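You operate a simulated robot arm through the tools that you are given. There is no shell and no other tool.

Carry out the task below with a simulated two-armed robot. There is one attempt and no reset: what you move stays moved.

TASK
Plug the OUT port and fit the ticket's adapter at IN.
Fine: OUT's old adapter goes back in the rack, the red plug moves over from IN; the block is not piped up.

The check looks at the end state, three seconds after you hand in, the way a careful person would. Anything else that was tipped, shoved, dropped, spilled or broken makes it a failure.

THE ROBOT
Two 7-joint arms with fingered hands on one trunk that stands fixed in place. Base frame: the origin is at the foot of the trunk, x ahead of it, y to its left, z up. Units: m, degrees, N and s.
The left shoulder is at [0.05, 0.214, 0.869], the right one opposite. With the tool pointing down near the work surface each hand reaches from about 0.44 to 0.9 m from the base axis, measured 20 degrees to its own side. Payload 3 kg a hand.
Tool frame (each hand has its own): the origin (TCP) lies between the finger pads and is the grasp point; the fingertips stand 0.026 m ahead of it; z points along the fingers, y is the line along which they close. The gripper opens to 0.132 m. The gripper's body begins 0.073 m behind the TCP. The gripper is a hand of 3 fingers: y runs from the thumb to the fingers, the wrist lies at [0, 0, -0.229] in the tool frame.
Orientation is told as [roll, pitch, yaw] about the base's x, y, z axes, in that order, counted from this pose: with the fingers straight down and closing along the base's y, the tool's x points along the base's -x, its y along +y and its z along -z.

THE INTERFACE
- The arms move only by the tool send_rows. It takes "left_plan", "right_plan" or both (then of equal length, played together; a hand with none holds still); each is a list of rows, each an object of numbers (a shift or turn left out is 0): "tx", "ty", "tz": the shift along the base's x, y, z in m; "ax", "ay", "az": the turn, a rotation vector about the base's x, y, z in degrees. In form: [{"tx": .., "ty": .., "tz": .., "ax": .., "ay": .., "az": ..}, ...]. A call has 1 to 20 rows; each row shifts and turns the commanded pose from where the row before left it. Each row takes 0.2 s and may step no farther than 0.05 m and 8.6 degrees from the row before; otherwise, the whole call is refused. Where a pose cannot be reached the arm comes as near as it can. A force on the tool above 40 N (or 10 N above the force at the start of the call, whichever is more), or a blocked arm, ends the call early, and 0.2 s more pass. In this call time passes only in rows, and 0.2 s behind the last. It gives the time, the measured TCP pose, the force on the tool (base axes), the opening and the grip force at its end, in the units of the frame above (readings bear some noise), with the torque about the TCP (base axes, N m) and any sound that the robot's microphone picked up, and new pictures: "pictures" is both (left out), scene, wrist or none (wrist: the cameras of the hands that moved).
- Cameras (640 x 400 px; columns grow to the right, rows downward): "scene" is now at [0.0335, -0.0023, 1.4911]; the picture's right is [-0.00, -1.00, 0.00], its down [-0.65, 0.00, -0.76] and it looks along [0.76, -0.00, -0.65] (base axes); focal length 308 px, centre (320, 200). "left" rides on the left gripper at [-0.062, 0.003, -0.092] in its tool frame; the picture's right is [-0.05, -1.00, 0.00], its down [0.83, -0.04, -0.56] and it looks along [0.55, -0.03, 0.83] (tool axes); focal length 230 px, centre (320, 200). "right" rides on the right gripper at [0.062, 0.003, -0.092] in its tool frame; the picture's right is [-0.05, 1.00, 0.00], its down [-0.83, -0.04, -0.56] and it looks along [-0.55, -0.03, 0.83] (tool axes); focal length 230 px, centre (320, 200). There is no depth. A picture from a camera that has moved, and an enlarged one, comes with that camera's place and axes in the base frame and with its lens. The place of the scene camera against the robot may be out by one fixed shift of up to 0.012 m in any direction.
- set_fingers(finger1, finger2, thumb_bend, hand): sets how far each is bent, from 0 (flat) to 1 (curled in); at 0.3 the hand is open as for a grip, at 0.7 the pads meet at the TCP. One left out holds its place. A second passes; each finger stops where it meets its share of the squeeze, and holds until it gets a number again. It is the only way to open and close the hand. It gives what a move gives, with no picture; readings hold the bend of each and the force on the fingers (four entries, about 0 where the hand has none), thumb and palm.
- turn_head(pan, tilt): turns the head with the scene camera to pan (to the left, within 86 degrees either way) and tilt (down, from -29 to 69), counted from straight ahead of the robot. It gives what a move gives, and a new picture of the scene camera.
- enlarge(camera, box): a new picture of the part [left, top, right, bottom] of that camera's present view, enlarged. The clock stands still meanwhile.
- sign_off(): hands the job in; it is judged then, once.

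Places have to be worked out from the pictures, the camera data and where the tool is seen. Open the grippers and draw the arms clear of the work before you hand the job in, unless the task says otherwise.

The tools are called after ">>>" as a command line: name --argument value ..., lists and objects as JSON in quotes. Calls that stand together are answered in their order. send_rows: Moves the arms, as the interface text tells. Its arguments: {"type":"object","properties":{"left_plan":{"type":"array"},"right_plan":{"type":"array"},"pictures":{"type":"string","enum":["both","scene","wrist","none"]}},"required":[]} The other tools are called the same way: set_fingers (finger1, finger2, thumb_bend, hand) moves the fingers one by one; turn_head (pan, tilt) turns the head that bears the scene camera; enlarge (camera, box) takes an enlarged picture of a part of a camera's view; sign_off () hands the job in.

At the start:

```text
clock: 0.0
left_ee_pos: [0.7324, 0.2265, 0.9801]
left_tcp_rot: [0.0, 0.0, 0.0]
left_force: [-0.1, 0.1, 0.2]
left_wrist_torque: [-0.02, -0.02, -0.01]
left_finger_gap: 0.1317
left_grasp_force: 0.0
left_shape: jaw
left_bend: [0.3, 0.3, 0.3]
left_finger forces: [0.1, 0.0, 0.1, 0.0, 0.0, 0.0]
right_ee_pos: [0.6061, -0.307, 0.9565]
right_tcp_rot: [0.0, -0.1, -0.1]
right_force: [0.2, -0.1, -0.2]
right_wrist_torque: [0.0, -0.02, 0.0]
right_finger_gap: 0.1319
right_grasp_force: 0.2
right_shape: jaw
right_bend: [0.3, 0.3, 0.3]
right_finger forces: [0.1, 0.1, 0.1, 0.1, 0.1, 0.1]
head pan, tilt: [-0.1, 40.9]
```

scene: 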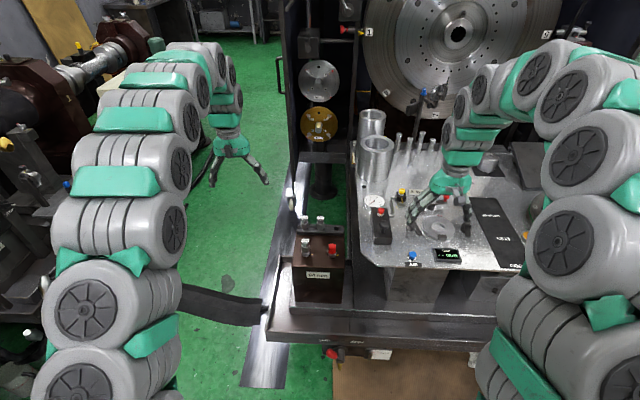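
right: 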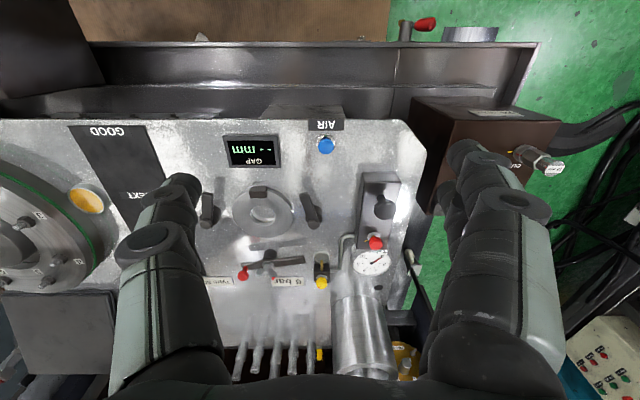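
left: 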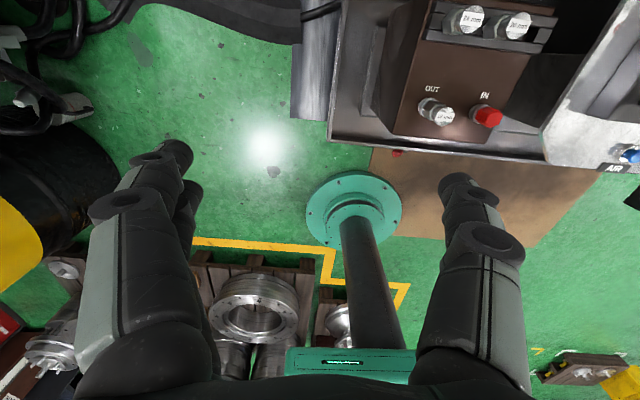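

The scene shows a brown block with OUT (metal adapter) and IN (red plug), and a rack with adapters behind it. I'll enlarge the views to read the labels and find the ticket.

>>> enlarge --camera "scene" --box '[270, 180, 370, 310]'

>>> enlarge --camera "left" --box '[380, 0, 580, 140]'

>>> enlarge --camera "right" --box '[400, 80, 600, 220]'

>>> enlarge --camera "scene" --box '[350, 170, 550, 300]'

```text
3.08 times, centred on (320, 245) of scene
camera zoom: at [0.0335, -0.0023, 1.4911], right [0.0, -1.0, 0.0], down [-0.65, 0.0, -0.76], along [0.76, 0.0, -0.65], focal length 948 px, centre (320, 62)
```

zoom: 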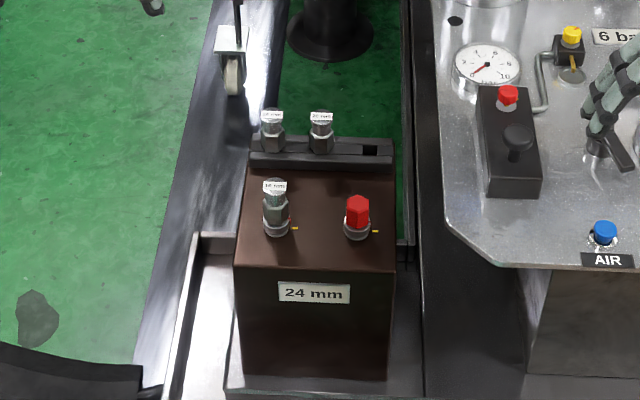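

```text
2.86 times, centred on (480, 70) of left
camera zoom: at [0.7935, 0.2303, 1.072], right [0.05, -1.0, 0.0], down [-0.83, -0.04, 0.56], along [-0.55, -0.03, -0.83], focal length 657 px, centre (-137, 571)
```

zoom: 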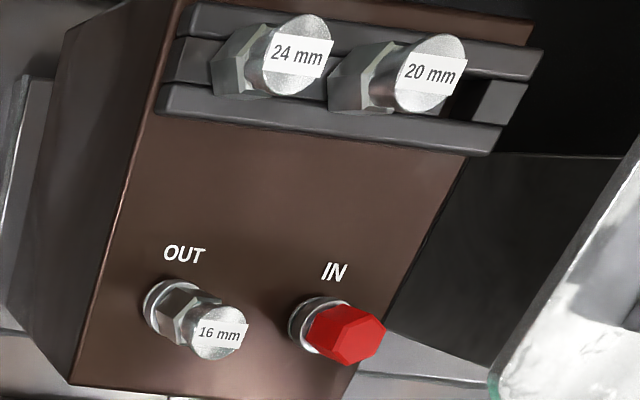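

```text
2.86 times, centred on (500, 150) of right
camera zoom: at [0.5435, -0.3039, 1.0498], right [0.05, 1.0, 0.0], down [0.83, -0.04, 0.56], along [0.55, -0.03, -0.83], focal length 657 px, centre (-194, 343)
```

zoom: 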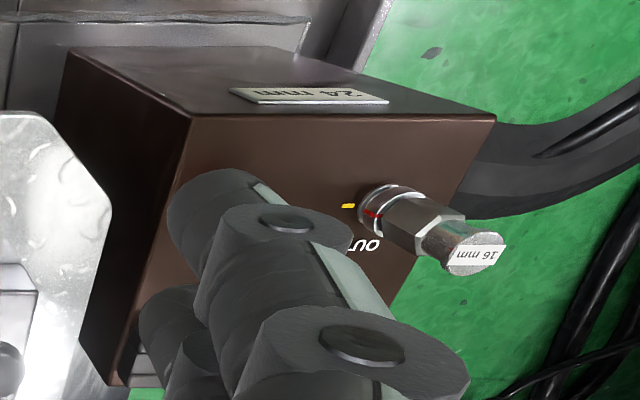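

```text
3.08 times, centred on (450, 235) of scene
camera zoom: at [0.0335, -0.0023, 1.4911], right [0.0, -1.0, 0.0], down [-0.65, 0.0, -0.76], along [0.76, 0.0, -0.65], focal length 948 px, centre (-80, 92)
```

zoom: 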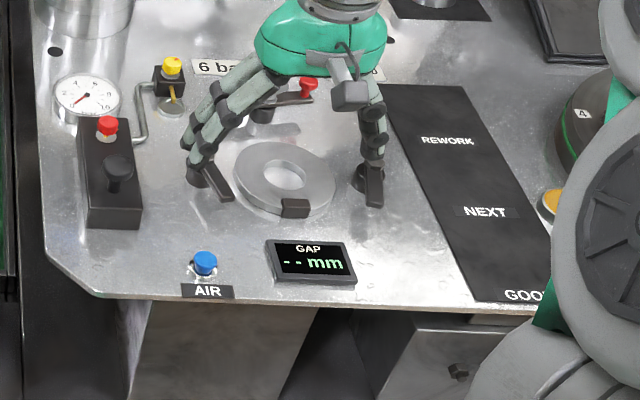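

The block's front card reads 24 mm; the rack has 24 mm and 20 mm adapters and an empty third slot, OUT holds 16 mm, IN holds the red plug. There are small yellow and red index marks by the ports, so I look closer at them before moving.

>>> enlarge --camera "scene" --box '[300, 230, 348, 260]'

>>> enlarge --camera "scene" --box '[294, 210, 348, 244]'

>>> enlarge --camera "left" --box '[410, 80, 520, 150]'

>>> enlarge --camera "left" --box '[420, 0, 560, 60]'

>>> enlarge --camera "right" --box '[490, 130, 570, 190]'

>>> enlarge --camera "scene" --box '[290, 250, 400, 380]'

```text
13.33 times, centred on (324, 245) of scene
camera zoom: at [0.0335, -0.0023, 1.4911], right [0.0, -1.0, 0.0], down [-0.65, 0.0, -0.76], along [0.76, 0.0, -0.65], focal length 4109 px, centre (267, -400)
```

zoom: 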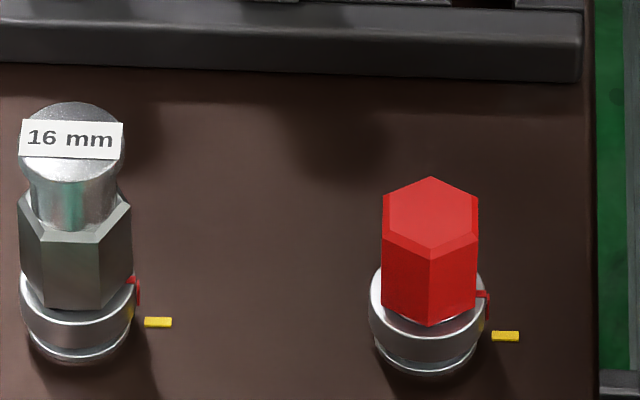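

```text
11.76 times, centred on (321, 227) of scene
camera zoom: at [0.0335, -0.0023, 1.4911], right [0.0, -1.0, 0.0], down [-0.65, 0.0, -0.76], along [0.76, 0.0, -0.65], focal length 3626 px, centre (308, -118)
```

zoom: 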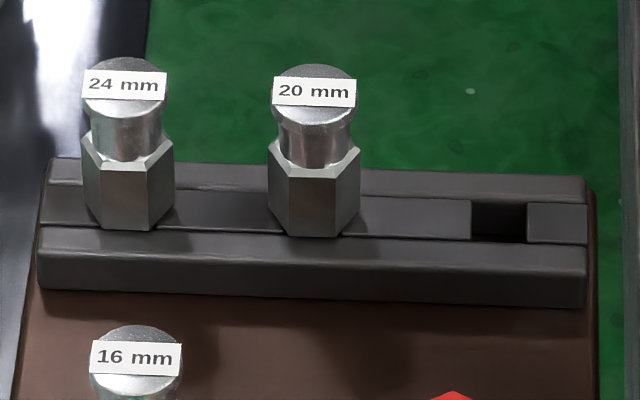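

```text
5.71 times, centred on (465, 115) of left
camera zoom: at [0.7935, 0.2303, 1.072], right [0.05, -1.0, 0.0], down [-0.83, -0.04, 0.56], along [-0.55, -0.03, -0.83], focal length 1315 px, centre (-509, 686)
```

zoom: 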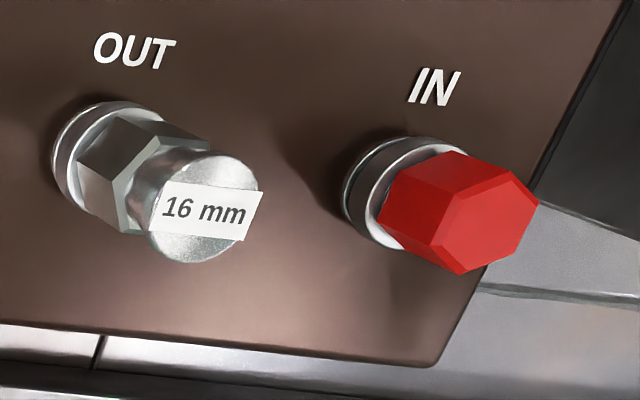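

```text
4.57 times, centred on (490, 30) of left
camera zoom: at [0.7935, 0.2303, 1.072], right [0.05, -1.0, 0.0], down [-0.83, -0.04, 0.56], along [-0.55, -0.03, -0.83], focal length 1052 px, centre (-457, 977)
```

zoom: 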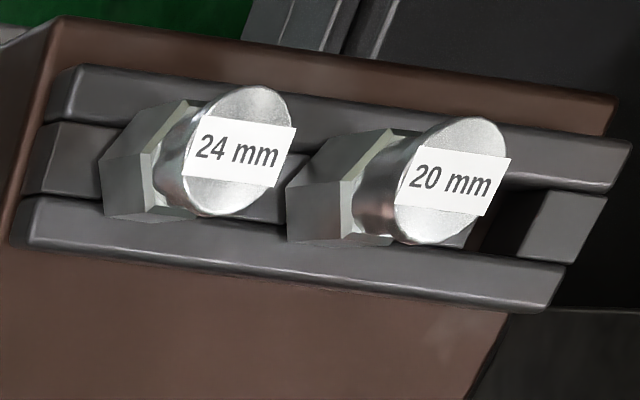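

```text
6.67 times, centred on (530, 160) of right
camera zoom: at [0.5435, -0.3039, 1.0498], right [0.05, 1.0, 0.0], down [0.83, -0.04, 0.56], along [0.55, -0.03, -0.83], focal length 1534 px, centre (-1080, 467)
```

zoom: 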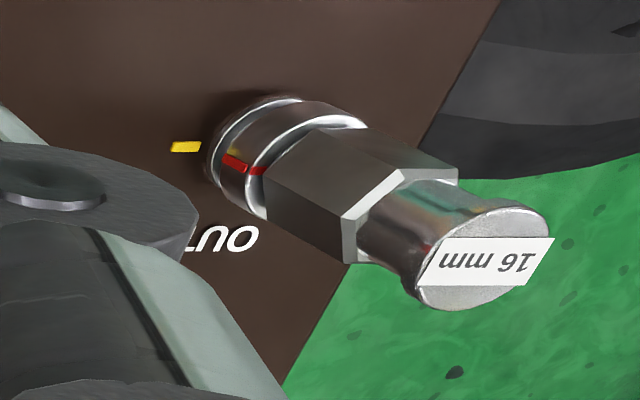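

```text
3.08 times, centred on (345, 315) of scene
camera zoom: at [0.0335, -0.0023, 1.4911], right [0.0, -1.0, 0.0], down [-0.65, 0.0, -0.76], along [0.76, 0.0, -0.65], focal length 948 px, centre (243, -154)
```

zoom: 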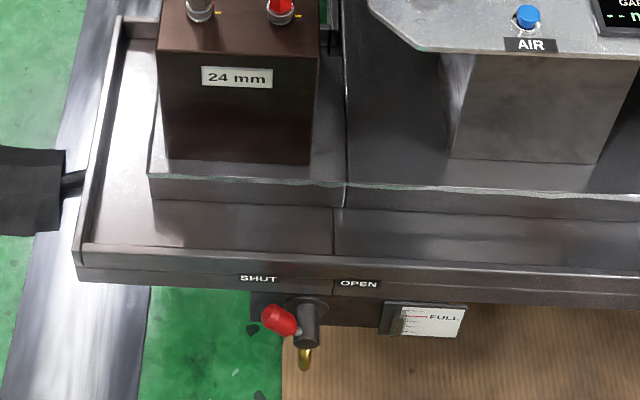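

The card on the block's front says 24 mm; I'll quickly look around with the head to be sure no other ticket exists, then return.

>>> turn_head --pan 45 --tilt 35

>>> turn_head --pan -45 --tilt 35

>>> turn_head --pan 0 --tilt 52

```text
clock: 1.1
left_ee_pos: [0.7323, 0.2276, 0.9803]
left_tcp_rot: [0.0, -0.1, 0.1]
left_force: [0.7, -0.2, -0.1]
left_wrist_torque: [-0.01, 0.01, 0.01]
left_finger_gap: 0.132
left_grasp_force: 0.0
left_shape: jaw
left_bend: [0.3, 0.3, 0.3]
left_finger forces: [0.0, 0.0, 0.1, 0.0, 0.0, 0.1]
right_ee_pos: [0.6062, -0.3066, 0.9564]
right_tcp_rot: [0.0, 0.0, -0.1]
right_force: [0.1, 0.3, -0.6]
right_wrist_torque: [-0.01, 0.03, 0.02]
right_finger_gap: 0.1318
right_grasp_force: 0.0
right_shape: jaw
right_bend: [0.3, 0.3, 0.3]
right_finger forces: [0.0, 0.0, 0.0, 0.0, 0.0, 0.0]
head pan, tilt: [45.0, 35.0]
```

scene: 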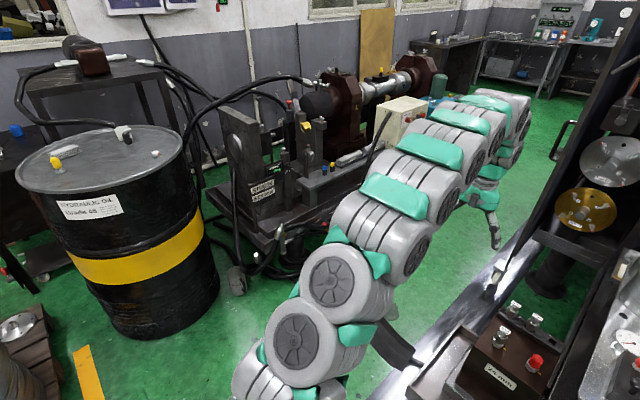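

```text
clock: 2.8
left_ee_pos: [0.7316, 0.2274, 0.9808]
left_tcp_rot: [-0.1, 0.0, 0.0]
left_force: [-0.5, 0.0, -0.7]
left_wrist_torque: [-0.03, 0.05, -0.02]
left_finger_gap: 0.1319
left_grasp_force: 0.1
left_shape: jaw
left_bend: [0.3, 0.3, 0.3]
left_finger forces: [0.0, 0.1, 0.0, 0.1, 0.1, 0.1]
right_ee_pos: [0.6054, -0.3069, 0.9566]
right_tcp_rot: [0.0, 0.0, 0.0]
right_force: [0.2, 0.8, 0.6]
right_wrist_torque: [0.03, 0.0, 0.02]
right_finger_gap: 0.1319
right_grasp_force: 0.0
right_shape: jaw
right_bend: [0.3, 0.3, 0.3]
right_finger forces: [0.0, 0.1, 0.0, 0.0, 0.0, 0.0]
head pan, tilt: [-45.0, 35.0]
```

scene: 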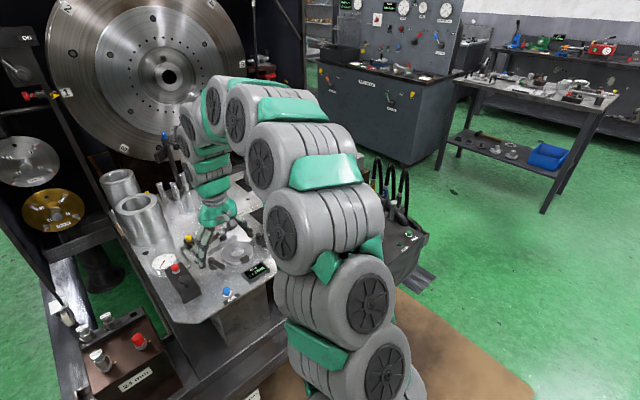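

```text
clock: 3.9
left_ee_pos: [0.7314, 0.2269, 0.9795]
left_tcp_rot: [-0.1, 0.0, 0.0]
left_force: [1.0, 0.1, -0.8]
left_wrist_torque: [-0.01, 0.0, 0.03]
left_finger_gap: 0.1319
left_grasp_force: 0.0
left_shape: jaw
left_bend: [0.3, 0.3, 0.3]
left_finger forces: [0.0, 0.0, 0.0, 0.1, 0.0, 0.0]
right_ee_pos: [0.605, -0.3077, 0.9576]
right_tcp_rot: [0.0, 0.0, 0.0]
right_force: [-0.6, -0.1, -0.2]
right_wrist_torque: [0.0, 0.02, 0.02]
right_finger_gap: 0.1318
right_grasp_force: 0.0
right_shape: jaw
right_bend: [0.3, 0.3, 0.3]
right_finger forces: [0.0, 0.0, 0.0, 0.1, 0.1, 0.0]
head pan, tilt: [0.0, 52.0]
```

scene: 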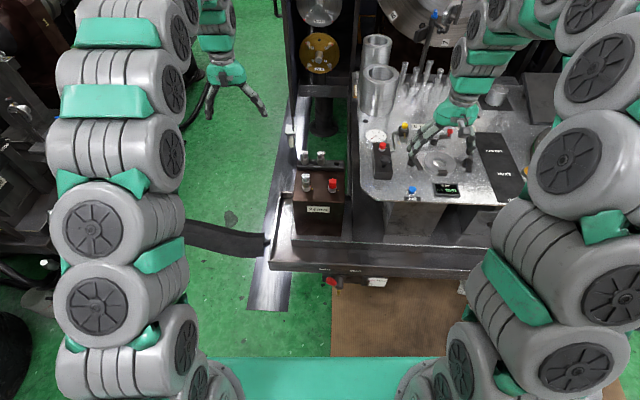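

The 24 mm card is the ticket. I move the left hand above OUT at a safe height to get precise views from the wrist camera (OUT estimated at about x 0.72, y 0.046, block top z 0.655).

>>> send_rows --left_plan '[{"ty": -0.045}, {"ty": -0.045}, {"ty": -0.045}, {"ty": -0.045, "tx": -0.012}, {"tz": -0.04}, {"tz": -0.04}]'

>>> turn_head --pan 0 --tilt 45

```text
clock: 5.3
left_ee_pos: [0.7192, 0.0485, 0.9003]
left_tcp_rot: [0.1, -0.1, 0.0]
left_force: [-0.2, -1.4, 0.0]
left_wrist_torque: [-0.02, 0.06, -0.03]
left_finger_gap: 0.1322
left_grasp_force: 0.1
left_shape: jaw
left_bend: [0.3, 0.3, 0.3]
left_finger forces: [0.0, 0.0, 0.0, 0.1, 0.1, 0.0]
right_ee_pos: [0.6056, -0.3065, 0.9566]
right_tcp_rot: [0.0, 0.1, 0.1]
right_force: [-0.4, 0.2, 0.0]
right_wrist_torque: [0.0, 0.02, 0.02]
right_finger_gap: 0.132
right_grasp_force: 0.0
right_shape: jaw
right_bend: [0.3, 0.3, 0.3]
right_finger forces: [0.0, 0.0, 0.1, 0.0, 0.0, 0.0]
head pan, tilt: [0.0, 52.0]
camera left: at [0.7807, 0.0513, 0.9922], right [0.05, -1.0, 0.0], down [-0.83, -0.04, 0.55], along [-0.55, -0.03, -0.83], focal length 230 px, centre (320, 200)
```

scene: 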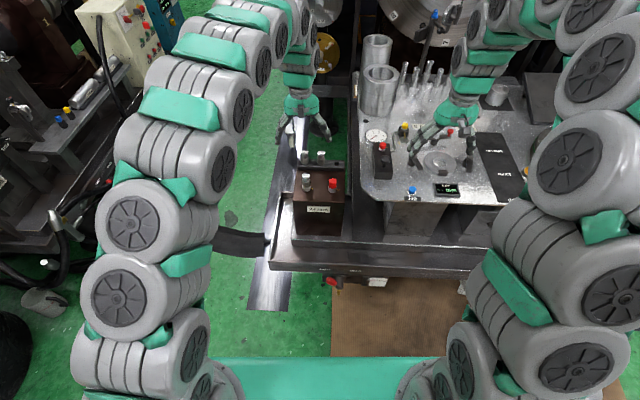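
left: 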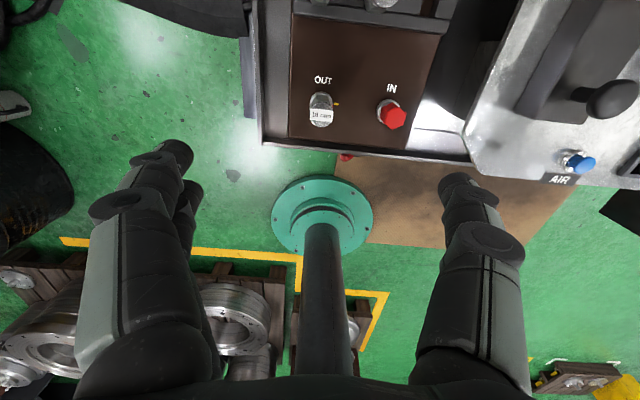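

```text
clock: 6.0
left_ee_pos: [0.7184, 0.049, 0.9008]
left_tcp_rot: [0.0, 0.0, 0.0]
left_force: [-0.5, -0.3, 0.6]
left_wrist_torque: [-0.02, 0.01, 0.01]
left_finger_gap: 0.132
left_grasp_force: 0.0
left_shape: jaw
left_bend: [0.3, 0.3, 0.3]
left_finger forces: [0.0, 0.1, 0.0, 0.1, 0.0, 0.0]
right_ee_pos: [0.6064, -0.3069, 0.9576]
right_tcp_rot: [0.1, 0.0, 0.0]
right_force: [-0.1, -0.4, -0.6]
right_wrist_torque: [0.03, 0.02, 0.03]
right_finger_gap: 0.132
right_grasp_force: 0.0
right_shape: jaw
right_bend: [0.3, 0.3, 0.3]
right_finger forces: [0.0, 0.0, 0.0, 0.0, 0.0, 0.1]
head pan, tilt: [0.0, 45.0]
```

scene: 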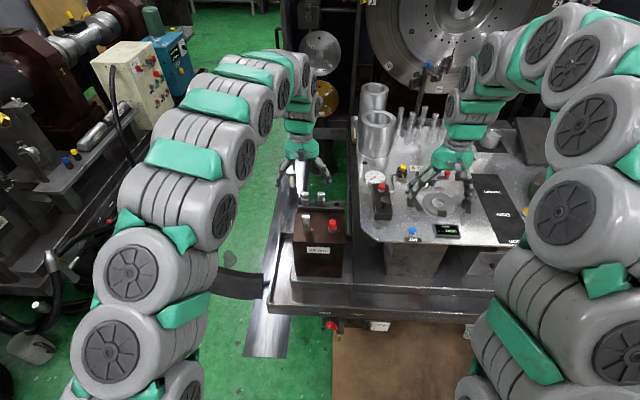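

The wrist view shows both ports clearly above the image centre. I enlarge it to measure positions.

>>> enlarge --camera "left" --box '[280, 60, 440, 160]'

>>> enlarge --camera "scene" --box '[280, 180, 360, 240]'

```text
4.00 times, centred on (360, 110) of left
camera zoom: at [0.7804, 0.0517, 0.9919], right [0.05, -1.0, 0.0], down [-0.83, -0.04, 0.56], along [-0.55, -0.03, -0.83], focal length 920 px, centre (160, 560)
```

zoom: 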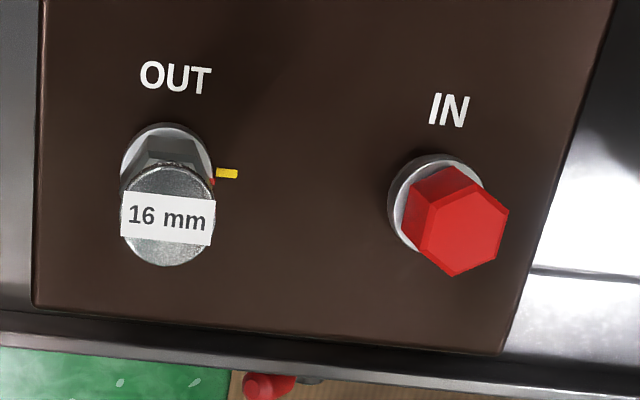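

```text
6.67 times, centred on (320, 210) of scene
camera zoom: at [0.0304, -0.0021, 1.4851], right [0.0, -1.0, 0.0], down [-0.71, 0.0, -0.71], along [0.71, 0.0, -0.71], focal length 2054 px, centre (320, 133)
```

zoom: 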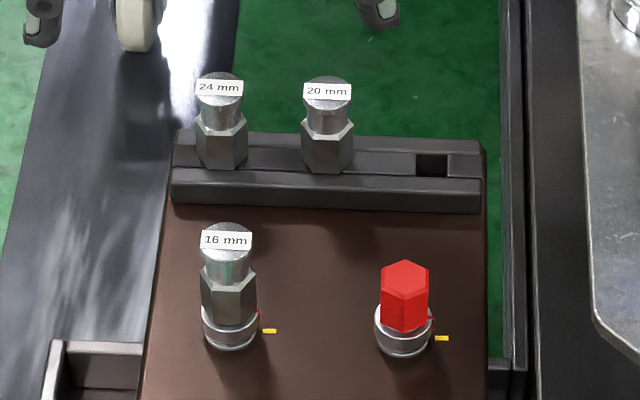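

OUT lies at about (0.721, 0.046) and IN at (0.7145, -0.0435); the block is yawed roughly -4°. I pre-close the left hand partway to see the finger geometry.

>>> set_fingers --hand "left" --finger1 0.52 --finger2 0.52 --thumb_bend 0.52

>>> enlarge --camera "left" --box '[0, 0, 640, 400]'

>>> enlarge --camera "scene" --box '[260, 120, 360, 200]'

```text
clock: 7.0
left_ee_pos: [0.7192, 0.0489, 0.8993]
left_tcp_rot: [0.1, 0.1, -0.1]
left_force: [-0.4, 0.5, 0.0]
left_wrist_torque: [-0.01, 0.01, 0.01]
left_finger_gap: 0.0618
left_grasp_force: 0.0
left_shape: fingers
left_bend: [0.52, 0.52, 0.52]
left_finger forces: [0.0, 0.0, 0.0, 0.1, 0.0, 0.0]
right_ee_pos: [0.6058, -0.3076, 0.9571]
right_tcp_rot: [0.0, -0.1, 0.1]
right_force: [-0.6, 0.2, -0.4]
right_wrist_torque: [-0.03, 0.03, 0.01]
right_finger_gap: 0.132
right_grasp_force: 0.2
right_shape: jaw
right_bend: [0.3, 0.3, 0.3]
right_finger forces: [0.0, 0.1, 0.0, 0.0, 0.1, 0.1]
head pan, tilt: [0.0, 45.0]
```

```text
1.00 times, centred on (320, 200) of left (not enlarged: the box is as wide or as high as the picture)
camera zoom: at [0.7804, 0.0517, 0.9916], right [0.05, -1.0, 0.0], down [-0.83, -0.04, 0.56], along [-0.55, -0.03, -0.83], focal length 230 px, centre (320, 200)
```

zoom: 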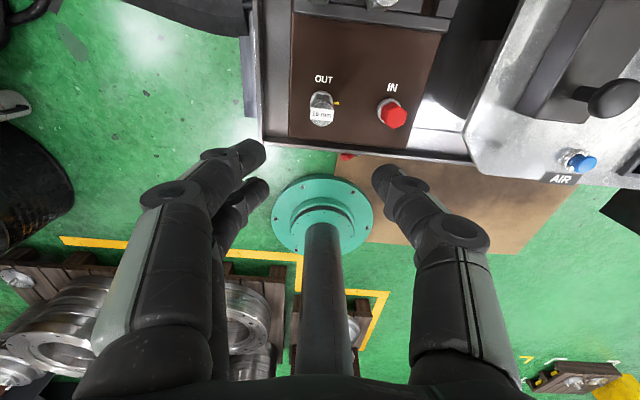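

```text
5.00 times, centred on (310, 160) of scene
camera zoom: at [0.0304, -0.0021, 1.4851], right [0.0, -1.0, 0.0], down [-0.71, 0.0, -0.71], along [0.71, 0.0, -0.71], focal length 1541 px, centre (370, 400)
```

zoom: 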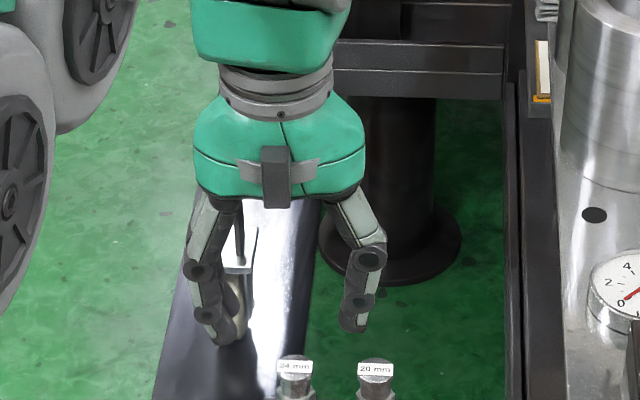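

At bend 0.52 the gap is 62 mm. The OUT hex flats are at about -4° (mod 60), so I turn the hand to yaw -34°, centre it on OUT and come down to z≈0.78 for a closer look.

>>> send_rows --left_plan '[{"az": -8.5}, {"az": -8.5}, {"az": -8.5}, {"az": -8.5, "tx": 0.001, "ty": -0.003}, {"tz": -0.04}, {"tz": -0.04}, {"tz": -0.03}]'

>>> enlarge --camera "scene" --box '[280, 150, 360, 240]'

```text
clock: 8.6
left_ee_pos: [0.7236, 0.0455, 0.7888]
left_tcp_rot: [0.0, 0.0, -33.9]
left_force: [0.1, 0.1, 0.4]
left_wrist_torque: [-0.04, -0.01, -0.02]
left_finger_gap: 0.0616
left_grasp_force: 0.1
left_shape: fingers
left_bend: [0.52, 0.52, 0.52]
left_finger forces: [0.1, 0.1, 0.0, 0.1, 0.1, 0.1]
right_ee_pos: [0.6057, -0.3071, 0.956]
right_tcp_rot: [0.0, 0.1, 0.0]
right_force: [-0.6, -0.4, 1.2]
right_wrist_torque: [-0.03, 0.01, 0.0]
right_finger_gap: 0.1319
right_grasp_force: 0.1
right_shape: jaw
right_bend: [0.3, 0.3, 0.3]
right_finger forces: [0.0, 0.0, 0.1, 0.1, 0.1, 0.0]
head pan, tilt: [0.0, 45.0]
camera left: at [0.7756, 0.0129, 0.8816], right [-0.52, -0.86, 0.0], down [-0.71, 0.43, 0.56], along [-0.48, 0.29, -0.83], focal length 230 px, centre (320, 200)
```

scene: 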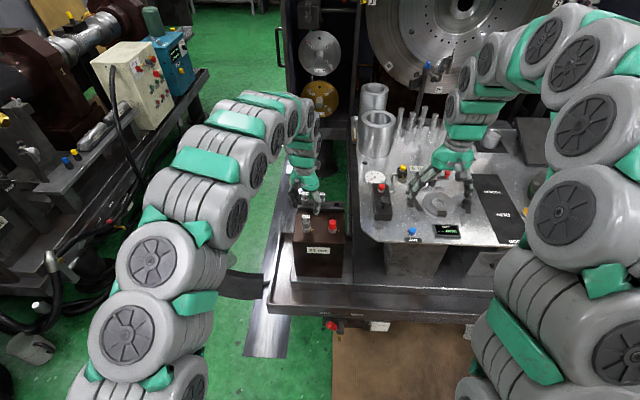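
left: 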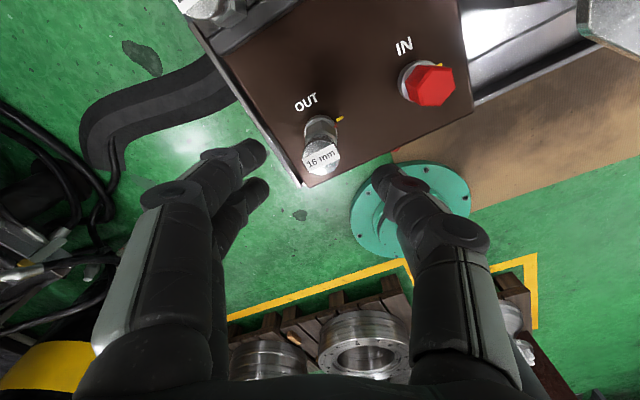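

```text
4.44 times, centred on (320, 195) of scene
camera zoom: at [0.0304, -0.0021, 1.4851], right [0.0, -1.0, 0.0], down [-0.71, 0.0, -0.71], along [0.71, 0.0, -0.71], focal length 1370 px, centre (320, 222)
```

zoom: 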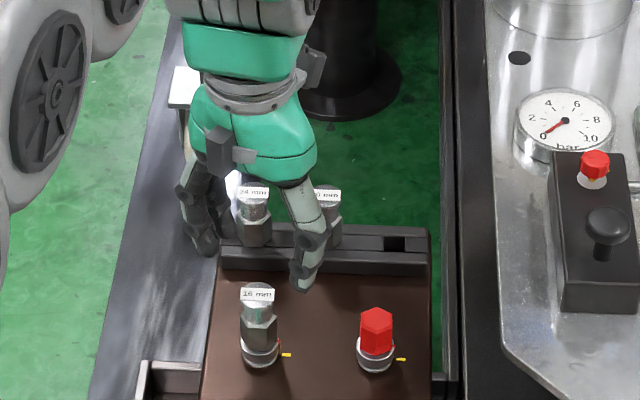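

The cap now projects just above the tool's centre line; OUT ≈ (0.7195, 0.046). I correct x and lower to about z 0.708 so the fingertips straddle the hex above the collar.

>>> send_rows --left_plan '[{"tx": -0.004}, {"tz": -0.03}, {"tz": -0.03}, {"tz": -0.02}]'

>>> enlarge --camera "scene" --box '[280, 170, 360, 240]'

>>> enlarge --camera "left" --box '[200, 80, 440, 240]'

```text
clock: 9.6
left_ee_pos: [0.7169, 0.0442, 0.7098]
left_tcp_rot: [-0.1, 0.0, -34.0]
left_force: [0.8, 0.1, 0.1]
left_wrist_torque: [0.0, 0.02, 0.0]
left_finger_gap: 0.0618
left_grasp_force: 0.0
left_shape: fingers
left_bend: [0.52, 0.52, 0.52]
left_finger forces: [0.1, 0.0, 0.0, 0.0, 0.1, 0.0]
right_ee_pos: [0.6048, -0.3066, 0.9573]
right_tcp_rot: [0.1, 0.0, 0.0]
right_force: [-1.3, -0.4, 0.4]
right_wrist_torque: [0.01, 0.03, 0.01]
right_finger_gap: 0.132
right_grasp_force: 0.1
right_shape: jaw
right_bend: [0.3, 0.3, 0.3]
right_finger forces: [0.1, 0.0, 0.1, 0.1, 0.1, 0.1]
head pan, tilt: [0.0, 45.0]
camera left: at [0.77, 0.0114, 0.8009], right [-0.51, -0.86, 0.0], down [-0.71, 0.43, 0.55], along [-0.48, 0.29, -0.83], focal length 230 px, centre (320, 200)
```

scene: 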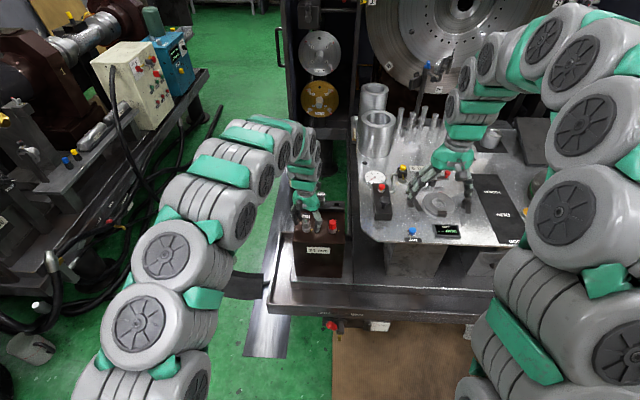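
left: 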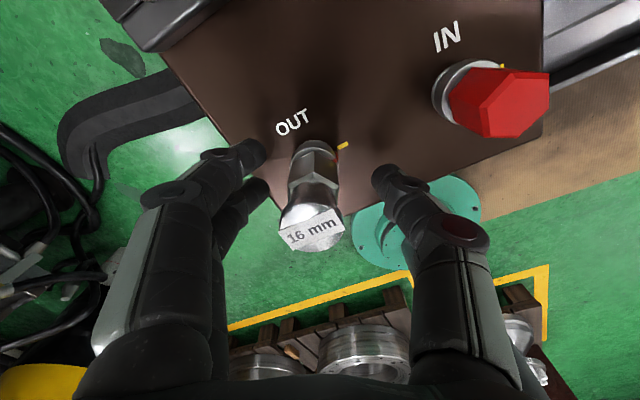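

```text
5.71 times, centred on (320, 205) of scene
camera zoom: at [0.0304, -0.0021, 1.4851], right [0.0, -1.0, 0.0], down [-0.71, 0.0, -0.71], along [0.71, 0.0, -0.71], focal length 1761 px, centre (320, 171)
```

zoom: 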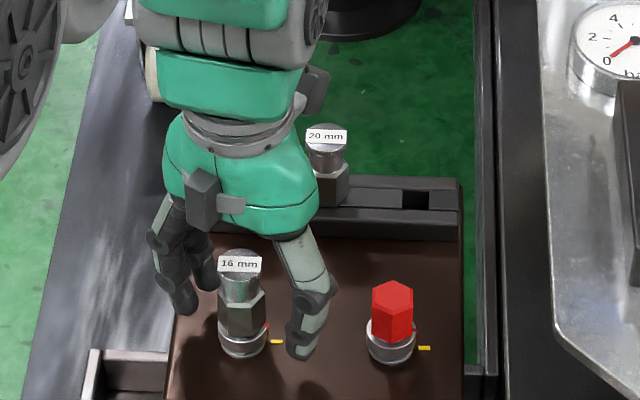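

```text
2.50 times, centred on (320, 160) of left
camera zoom: at [0.77, 0.0114, 0.8009], right [-0.51, -0.86, 0.0], down [-0.71, 0.43, 0.55], along [-0.48, 0.29, -0.83], focal length 575 px, centre (320, 300)
```

zoom: 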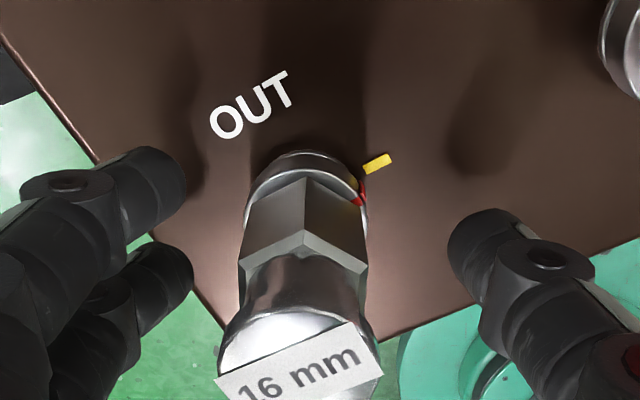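

The hex flats face the fingers well. I nudge the TCP ~2.5 mm in y and 3 mm down, then close on the hex.

>>> send_rows --left_plan '[{"tx": 0.0005, "ty": 0.002, "tz": -0.003}]' --pictures "none"

>>> set_fingers --hand "left" --finger1 0.72 --finger2 0.72 --thumb_bend 0.72

>>> enlarge --camera "left" --box '[200, 80, 440, 240]'

>>> enlarge --camera "scene" --box '[290, 195, 350, 235]'

```text
clock: 10.0
left_ee_pos: [0.7174, 0.0467, 0.7071]
left_tcp_rot: [0.0, -0.1, -34.0]
left_force: [-0.2, -0.1, 0.1]
left_wrist_torque: [0.03, 0.01, 0.0]
left_finger_gap: 0.0617
left_grasp_force: 0.1
left_shape: fingers
left_bend: [0.52, 0.52, 0.52]
left_finger forces: [0.0, 0.0, 0.1, 0.1, 0.0, 0.1]
right_ee_pos: [0.6068, -0.3058, 0.9573]
right_tcp_rot: [-0.1, 0.2, -0.1]
right_force: [-0.4, -0.5, -0.9]
right_wrist_torque: [0.02, -0.01, -0.02]
right_finger_gap: 0.1321
right_grasp_force: 0.1
right_shape: jaw
right_bend: [0.3, 0.3, 0.3]
right_finger forces: [0.1, 0.0, 0.0, 0.1, 0.1, 0.0]
head pan, tilt: [0.0, 45.0]
```

```text
clock: 11.0
left_ee_pos: [0.7194, 0.0475, 0.7066]
left_tcp_rot: [-0.2, 0.0, -34.0]
left_force: [2.7, 1.8, -7.2]
left_wrist_torque: [0.03, -0.01, 0.02]
left_finger_gap: 0.0223
left_grasp_force: 11.3
left_shape: fingers
left_bend: [0.66, 0.66, 0.67]
left_finger forces: [7.3, 6.1, 0.0, 0.0, 9.5, 0.0]
right_ee_pos: [0.6051, -0.3078, 0.9573]
right_tcp_rot: [0.0, -0.1, -0.1]
right_force: [-0.1, 0.4, 0.1]
right_wrist_torque: [-0.02, 0.0, 0.03]
right_finger_gap: 0.1317
right_grasp_force: 0.0
right_shape: jaw
right_bend: [0.3, 0.3, 0.3]
right_finger forces: [0.0, 0.0, 0.0, 0.0, 0.1, 0.1]
head pan, tilt: [0.0, 45.0]
```

```text
2.50 times, centred on (320, 160) of left
camera zoom: at [0.7703, 0.0142, 0.7985], right [-0.52, -0.86, 0.0], down [-0.71, 0.43, 0.56], along [-0.48, 0.29, -0.83], focal length 575 px, centre (320, 300)
```

zoom: 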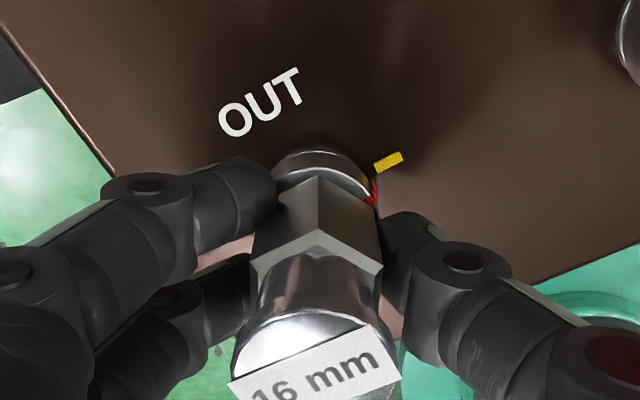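

```text
10.00 times, centred on (320, 215) of scene
camera zoom: at [0.0306, -0.0021, 1.4851], right [0.0, -1.0, 0.0], down [-0.71, 0.0, -0.71], along [0.71, 0.0, -0.71], focal length 3082 px, centre (320, 50)
```

zoom: 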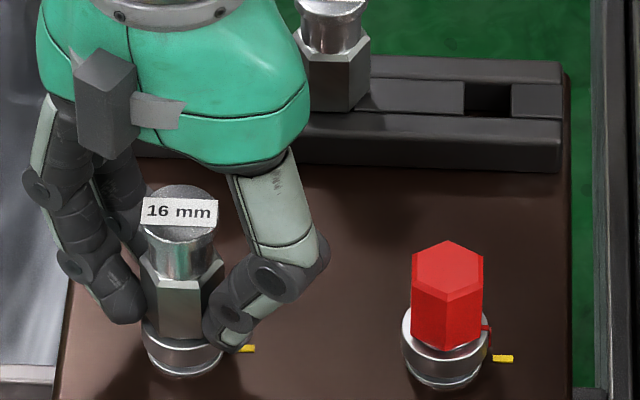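

The hex is gripped firmly (gap 22 mm, 11 N). I test a small CCW (loosening) turn and read the torque.

>>> send_rows --left_plan '[{"az": 3}, {"az": 3}]' --pictures "none"

>>> enlarge --camera "left" --box '[200, 80, 440, 240]'

```text
clock: 11.6
left_ee_pos: [0.7162, 0.0463, 0.707]
left_tcp_rot: [0.1, 0.0, -27.9]
left_force: [5.8, 1.4, -10.1]
left_wrist_torque: [-0.01, -0.09, -0.08]
left_finger_gap: 0.0226
left_grasp_force: 10.7
left_shape: fingers
left_bend: [0.66, 0.67, 0.67]
left_finger forces: [9.8, 4.9, 0.0, 0.1, 7.8, 0.1]
right_ee_pos: [0.606, -0.3077, 0.958]
right_tcp_rot: [0.1, 0.0, -0.1]
right_force: [0.5, 0.7, -0.4]
right_wrist_torque: [0.03, -0.04, 0.01]
right_finger_gap: 0.1318
right_grasp_force: 0.0
right_shape: jaw
right_bend: [0.3, 0.3, 0.3]
right_finger forces: [0.0, 0.0, 0.1, 0.0, 0.1, 0.0]
head pan, tilt: [0.0, 45.0]
```

```text
2.50 times, centred on (320, 160) of left
camera zoom: at [0.7729, 0.0198, 0.7991], right [-0.42, -0.91, 0.0], down [-0.75, 0.35, 0.56], along [-0.5, 0.23, -0.83], focal length 575 px, centre (320, 300)
```

zoom: 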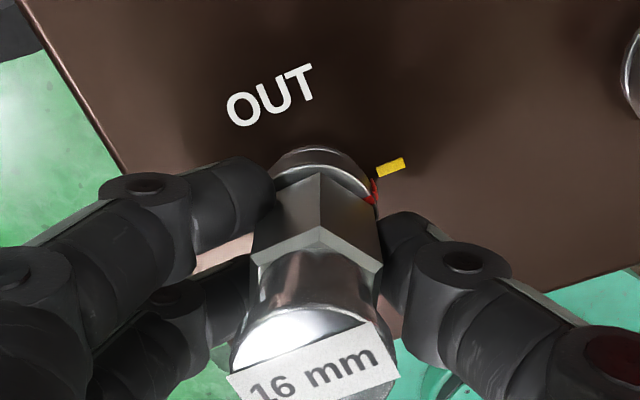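

The adapter turns with the hand at very low torque, and the red mark moves with it. I continue CCW in moderate steps, watching the force.

>>> send_rows --left_plan '[{"az": 6}, {"az": 6}, {"az": 6}, {"az": 6}]'

>>> enlarge --camera "scene" --box '[290, 195, 350, 235]'

>>> enlarge --camera "left" --box '[200, 80, 440, 240]'

```text
clock: 12.6
left_ee_pos: [0.717, 0.0464, 0.7073]
left_tcp_rot: [0.0, 0.0, -3.9]
left_force: [4.4, 1.1, -8.0]
left_wrist_torque: [-0.03, -0.04, -0.04]
left_finger_gap: 0.0224
left_grasp_force: 12.1
left_shape: fingers
left_bend: [0.66, 0.68, 0.67]
left_finger forces: [8.4, 5.5, 0.1, 0.0, 9.8, 0.1]
right_ee_pos: [0.606, -0.3066, 0.9574]
right_tcp_rot: [0.0, 0.1, 0.0]
right_force: [0.7, -0.4, 0.6]
right_wrist_torque: [-0.04, 0.0, -0.04]
right_finger_gap: 0.1318
right_grasp_force: 0.1
right_shape: jaw
right_bend: [0.3, 0.3, 0.3]
right_finger forces: [0.0, 0.0, 0.1, 0.0, 0.0, 0.1]
head pan, tilt: [0.0, 45.0]
camera left: at [0.779, 0.0446, 0.799], right [-0.02, -1.0, 0.0], down [-0.83, 0.01, 0.56], along [-0.56, 0.01, -0.83], focal length 230 px, centre (320, 200)
```

scene: 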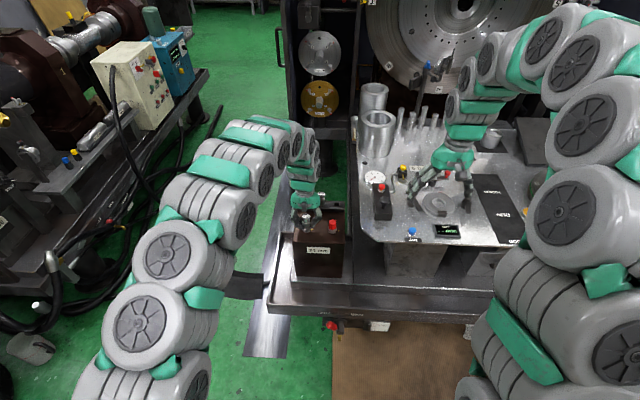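
left: 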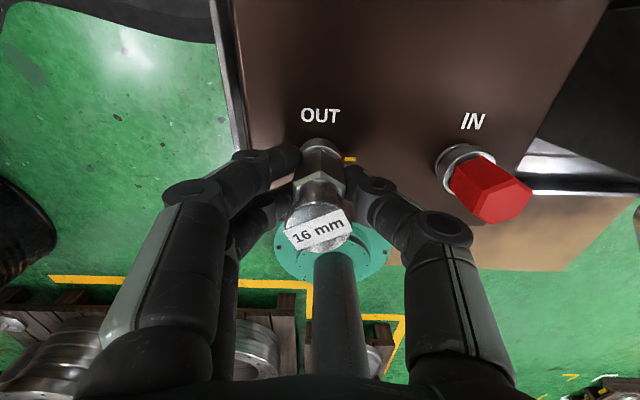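

```text
10.00 times, centred on (320, 215) of scene
camera zoom: at [0.0306, -0.0021, 1.4851], right [0.0, -1.0, 0.0], down [-0.71, 0.0, -0.71], along [0.71, 0.0, -0.71], focal length 3082 px, centre (320, 50)
```

zoom: 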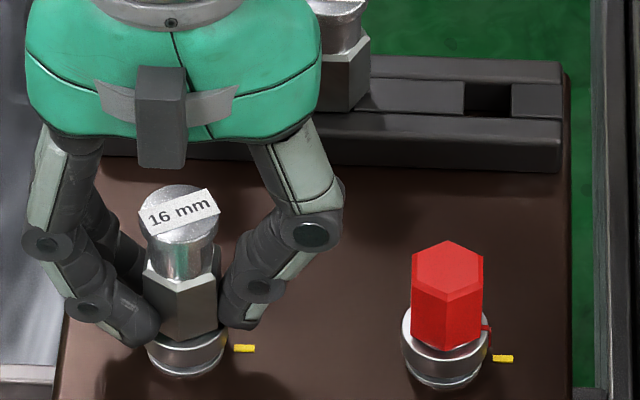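

```text
2.50 times, centred on (320, 160) of left
camera zoom: at [0.779, 0.0446, 0.799], right [-0.02, -1.0, 0.0], down [-0.83, 0.01, 0.56], along [-0.56, 0.01, -0.83], focal length 575 px, centre (320, 300)
```

zoom: 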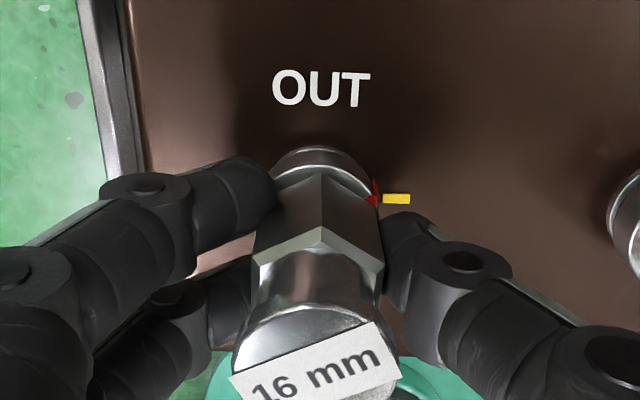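

It turns freely. I continue CCW to about 90° total, watching for a stop or click.

>>> send_rows --left_plan '[{"az": 6}, {"az": 6}, {"az": 6}, {"az": 6}, {"az": 6}, {"az": 6}]' --pictures "wrist"

>>> enlarge --camera "scene" --box '[290, 195, 350, 235]'

>>> enlarge --camera "left" --box '[200, 80, 440, 240]'

```text
clock: 14.0
left_ee_pos: [0.7176, 0.0475, 0.7067]
left_tcp_rot: [0.1, 0.0, 32.2]
left_force: [5.7, 0.3, -6.3]
left_wrist_torque: [-0.06, -0.12, -0.01]
left_finger_gap: 0.0226
left_grasp_force: 11.8
left_shape: fingers
left_bend: [0.66, 0.69, 0.67]
left_finger forces: [7.4, 4.5, 0.0, 0.0, 11.9, 0.0]
right_ee_pos: [0.6058, -0.3067, 0.9568]
right_tcp_rot: [0.0, -0.1, 0.0]
right_force: [-0.1, 0.3, -0.4]
right_wrist_torque: [0.02, -0.02, 0.0]
right_finger_gap: 0.132
right_grasp_force: 0.0
right_shape: jaw
right_bend: [0.3, 0.3, 0.3]
right_finger forces: [0.0, 0.0, 0.0, 0.1, 0.0, 0.1]
head pan, tilt: [0.0, 45.0]
camera left: at [0.7676, 0.0815, 0.7988], right [0.57, -0.82, 0.0], down [-0.68, -0.48, 0.56], along [-0.45, -0.32, -0.83], focal length 230 px, centre (320, 200)
```

left: 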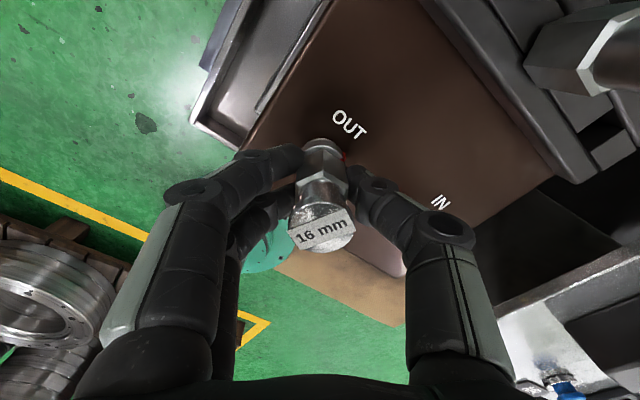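

```text
10.00 times, centred on (320, 215) of scene
camera zoom: at [0.0306, -0.0021, 1.4851], right [0.0, -1.0, 0.0], down [-0.71, 0.0, -0.71], along [0.71, 0.0, -0.71], focal length 3082 px, centre (320, 50)
```

zoom: 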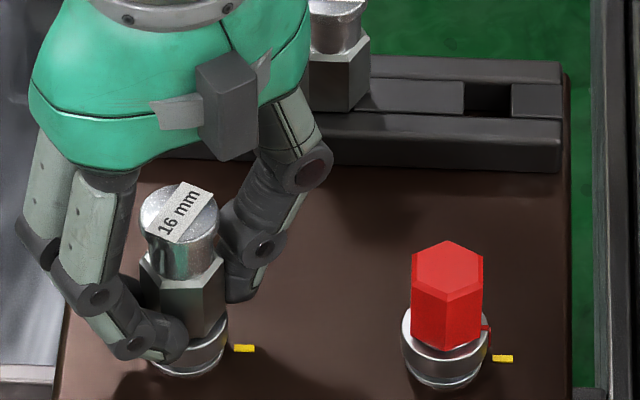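

```text
2.50 times, centred on (320, 160) of left
camera zoom: at [0.7676, 0.0815, 0.7988], right [0.57, -0.82, 0.0], down [-0.68, -0.48, 0.56], along [-0.45, -0.32, -0.83], focal length 575 px, centre (320, 300)
```

zoom: 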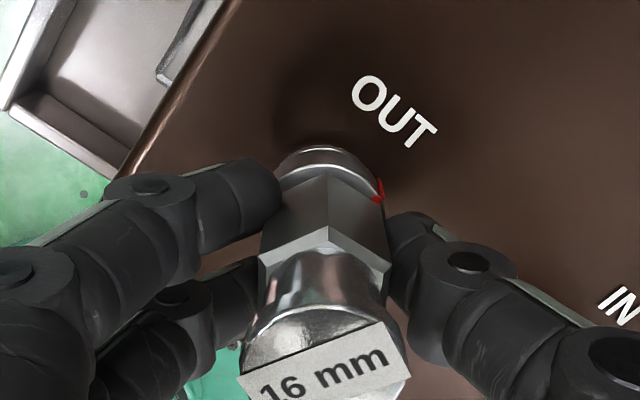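

66° turned, still free. I go on to 90° total.

>>> send_rows --left_plan '[{"az": 6}, {"az": 6}, {"az": 6}, {"az": 6}]' --pictures "wrist"

>>> enlarge --camera "scene" --box '[290, 195, 350, 235]'

```text
clock: 15.0
left_ee_pos: [0.7188, 0.0446, 0.7072]
left_tcp_rot: [0.0, 0.0, 56.1]
left_force: [3.3, -1.8, -6.2]
left_wrist_torque: [-0.07, -0.09, -0.03]
left_finger_gap: 0.0224
left_grasp_force: 12.3
left_shape: fingers
left_bend: [0.67, 0.69, 0.67]
left_finger forces: [6.6, 5.7, 0.1, 0.0, 12.4, 0.1]
right_ee_pos: [0.6061, -0.3065, 0.9576]
right_tcp_rot: [0.0, 0.0, 0.0]
right_force: [-0.8, 0.2, -0.1]
right_wrist_torque: [-0.03, 0.0, -0.02]
right_finger_gap: 0.1321
right_grasp_force: 0.0
right_shape: jaw
right_bend: [0.3, 0.3, 0.3]
right_finger forces: [0.0, 0.0, 0.1, 0.1, 0.0, 0.0]
head pan, tilt: [0.0, 45.0]
camera left: at [0.749, 0.0989, 0.7988], right [0.86, -0.51, 0.0], down [-0.43, -0.71, 0.56], along [-0.29, -0.48, -0.83], focal length 230 px, centre (320, 200)
```

left: 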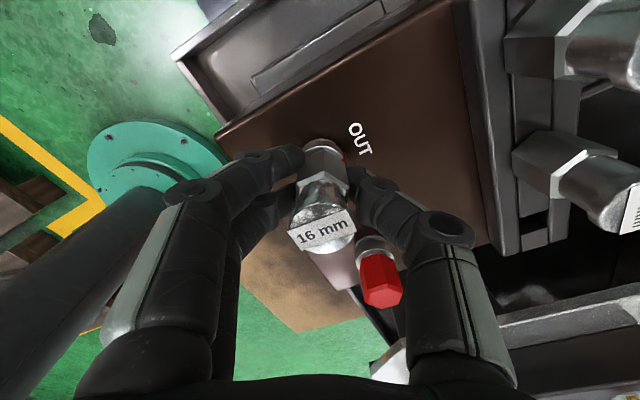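

```text
10.00 times, centred on (320, 215) of scene
camera zoom: at [0.0305, -0.0021, 1.4851], right [0.0, -1.0, 0.0], down [-0.71, 0.0, -0.71], along [0.71, 0.0, -0.71], focal length 3082 px, centre (320, 50)
```

zoom: 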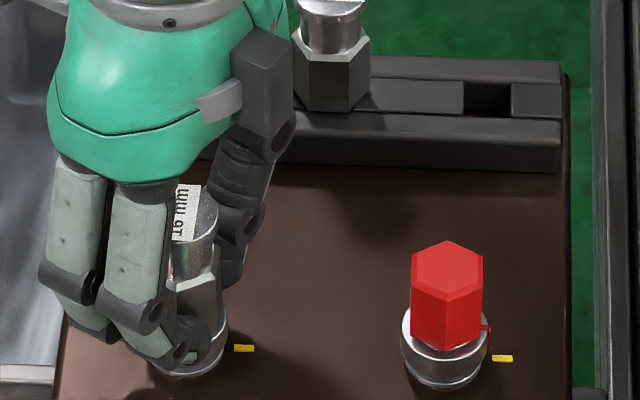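

90° turned; now a gentle 4 mm lift to see whether it comes free.

>>> send_rows --left_plan '[{"tz": 0.002}, {"tz": 0.002}]' --pictures "wrist"

>>> enlarge --camera "scene" --box '[290, 195, 350, 235]'

```text
clock: 15.6
left_ee_pos: [0.7175, 0.0465, 0.7107]
left_tcp_rot: [0.0, 0.0, 56.0]
left_force: [-0.3, 0.1, -1.5]
left_wrist_torque: [0.0, 0.01, -0.01]
left_finger_gap: 0.0224
left_grasp_force: 13.6
left_shape: fingers
left_bend: [0.67, 0.69, 0.67]
left_finger forces: [8.6, 7.4, 0.1, 0.0, 11.5, 0.0]
right_ee_pos: [0.6049, -0.3073, 0.957]
right_tcp_rot: [0.0, -0.1, 0.0]
right_force: [0.3, 0.5, 0.1]
right_wrist_torque: [0.01, 0.0, -0.03]
right_finger_gap: 0.1319
right_grasp_force: 0.1
right_shape: jaw
right_bend: [0.3, 0.3, 0.3]
right_finger forces: [0.0, 0.0, 0.0, 0.0, 0.0, 0.1]
head pan, tilt: [0.0, 45.0]
camera left: at [0.7493, 0.0987, 0.8033], right [0.86, -0.51, 0.0], down [-0.43, -0.71, 0.56], along [-0.29, -0.48, -0.83], focal length 230 px, centre (320, 200)
```

left: 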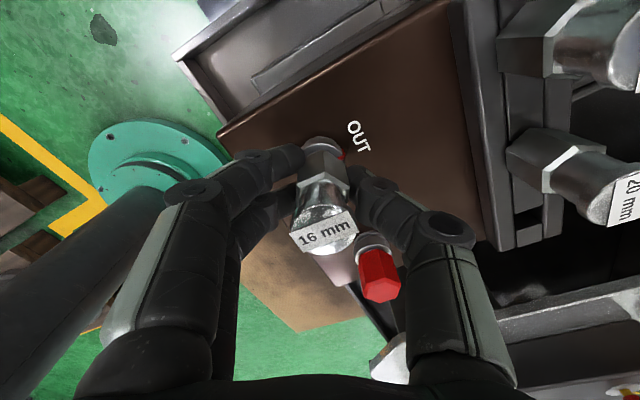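

```text
10.00 times, centred on (320, 215) of scene
camera zoom: at [0.0304, -0.0021, 1.4851], right [0.0, -1.0, 0.0], down [-0.71, 0.0, -0.71], along [0.71, 0.0, -0.71], focal length 3082 px, centre (320, 50)
```

zoom: 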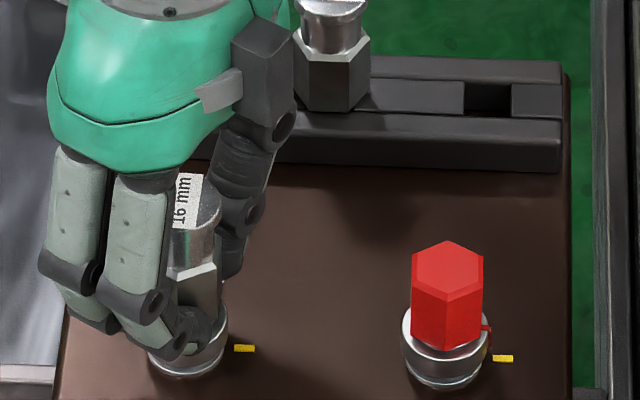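

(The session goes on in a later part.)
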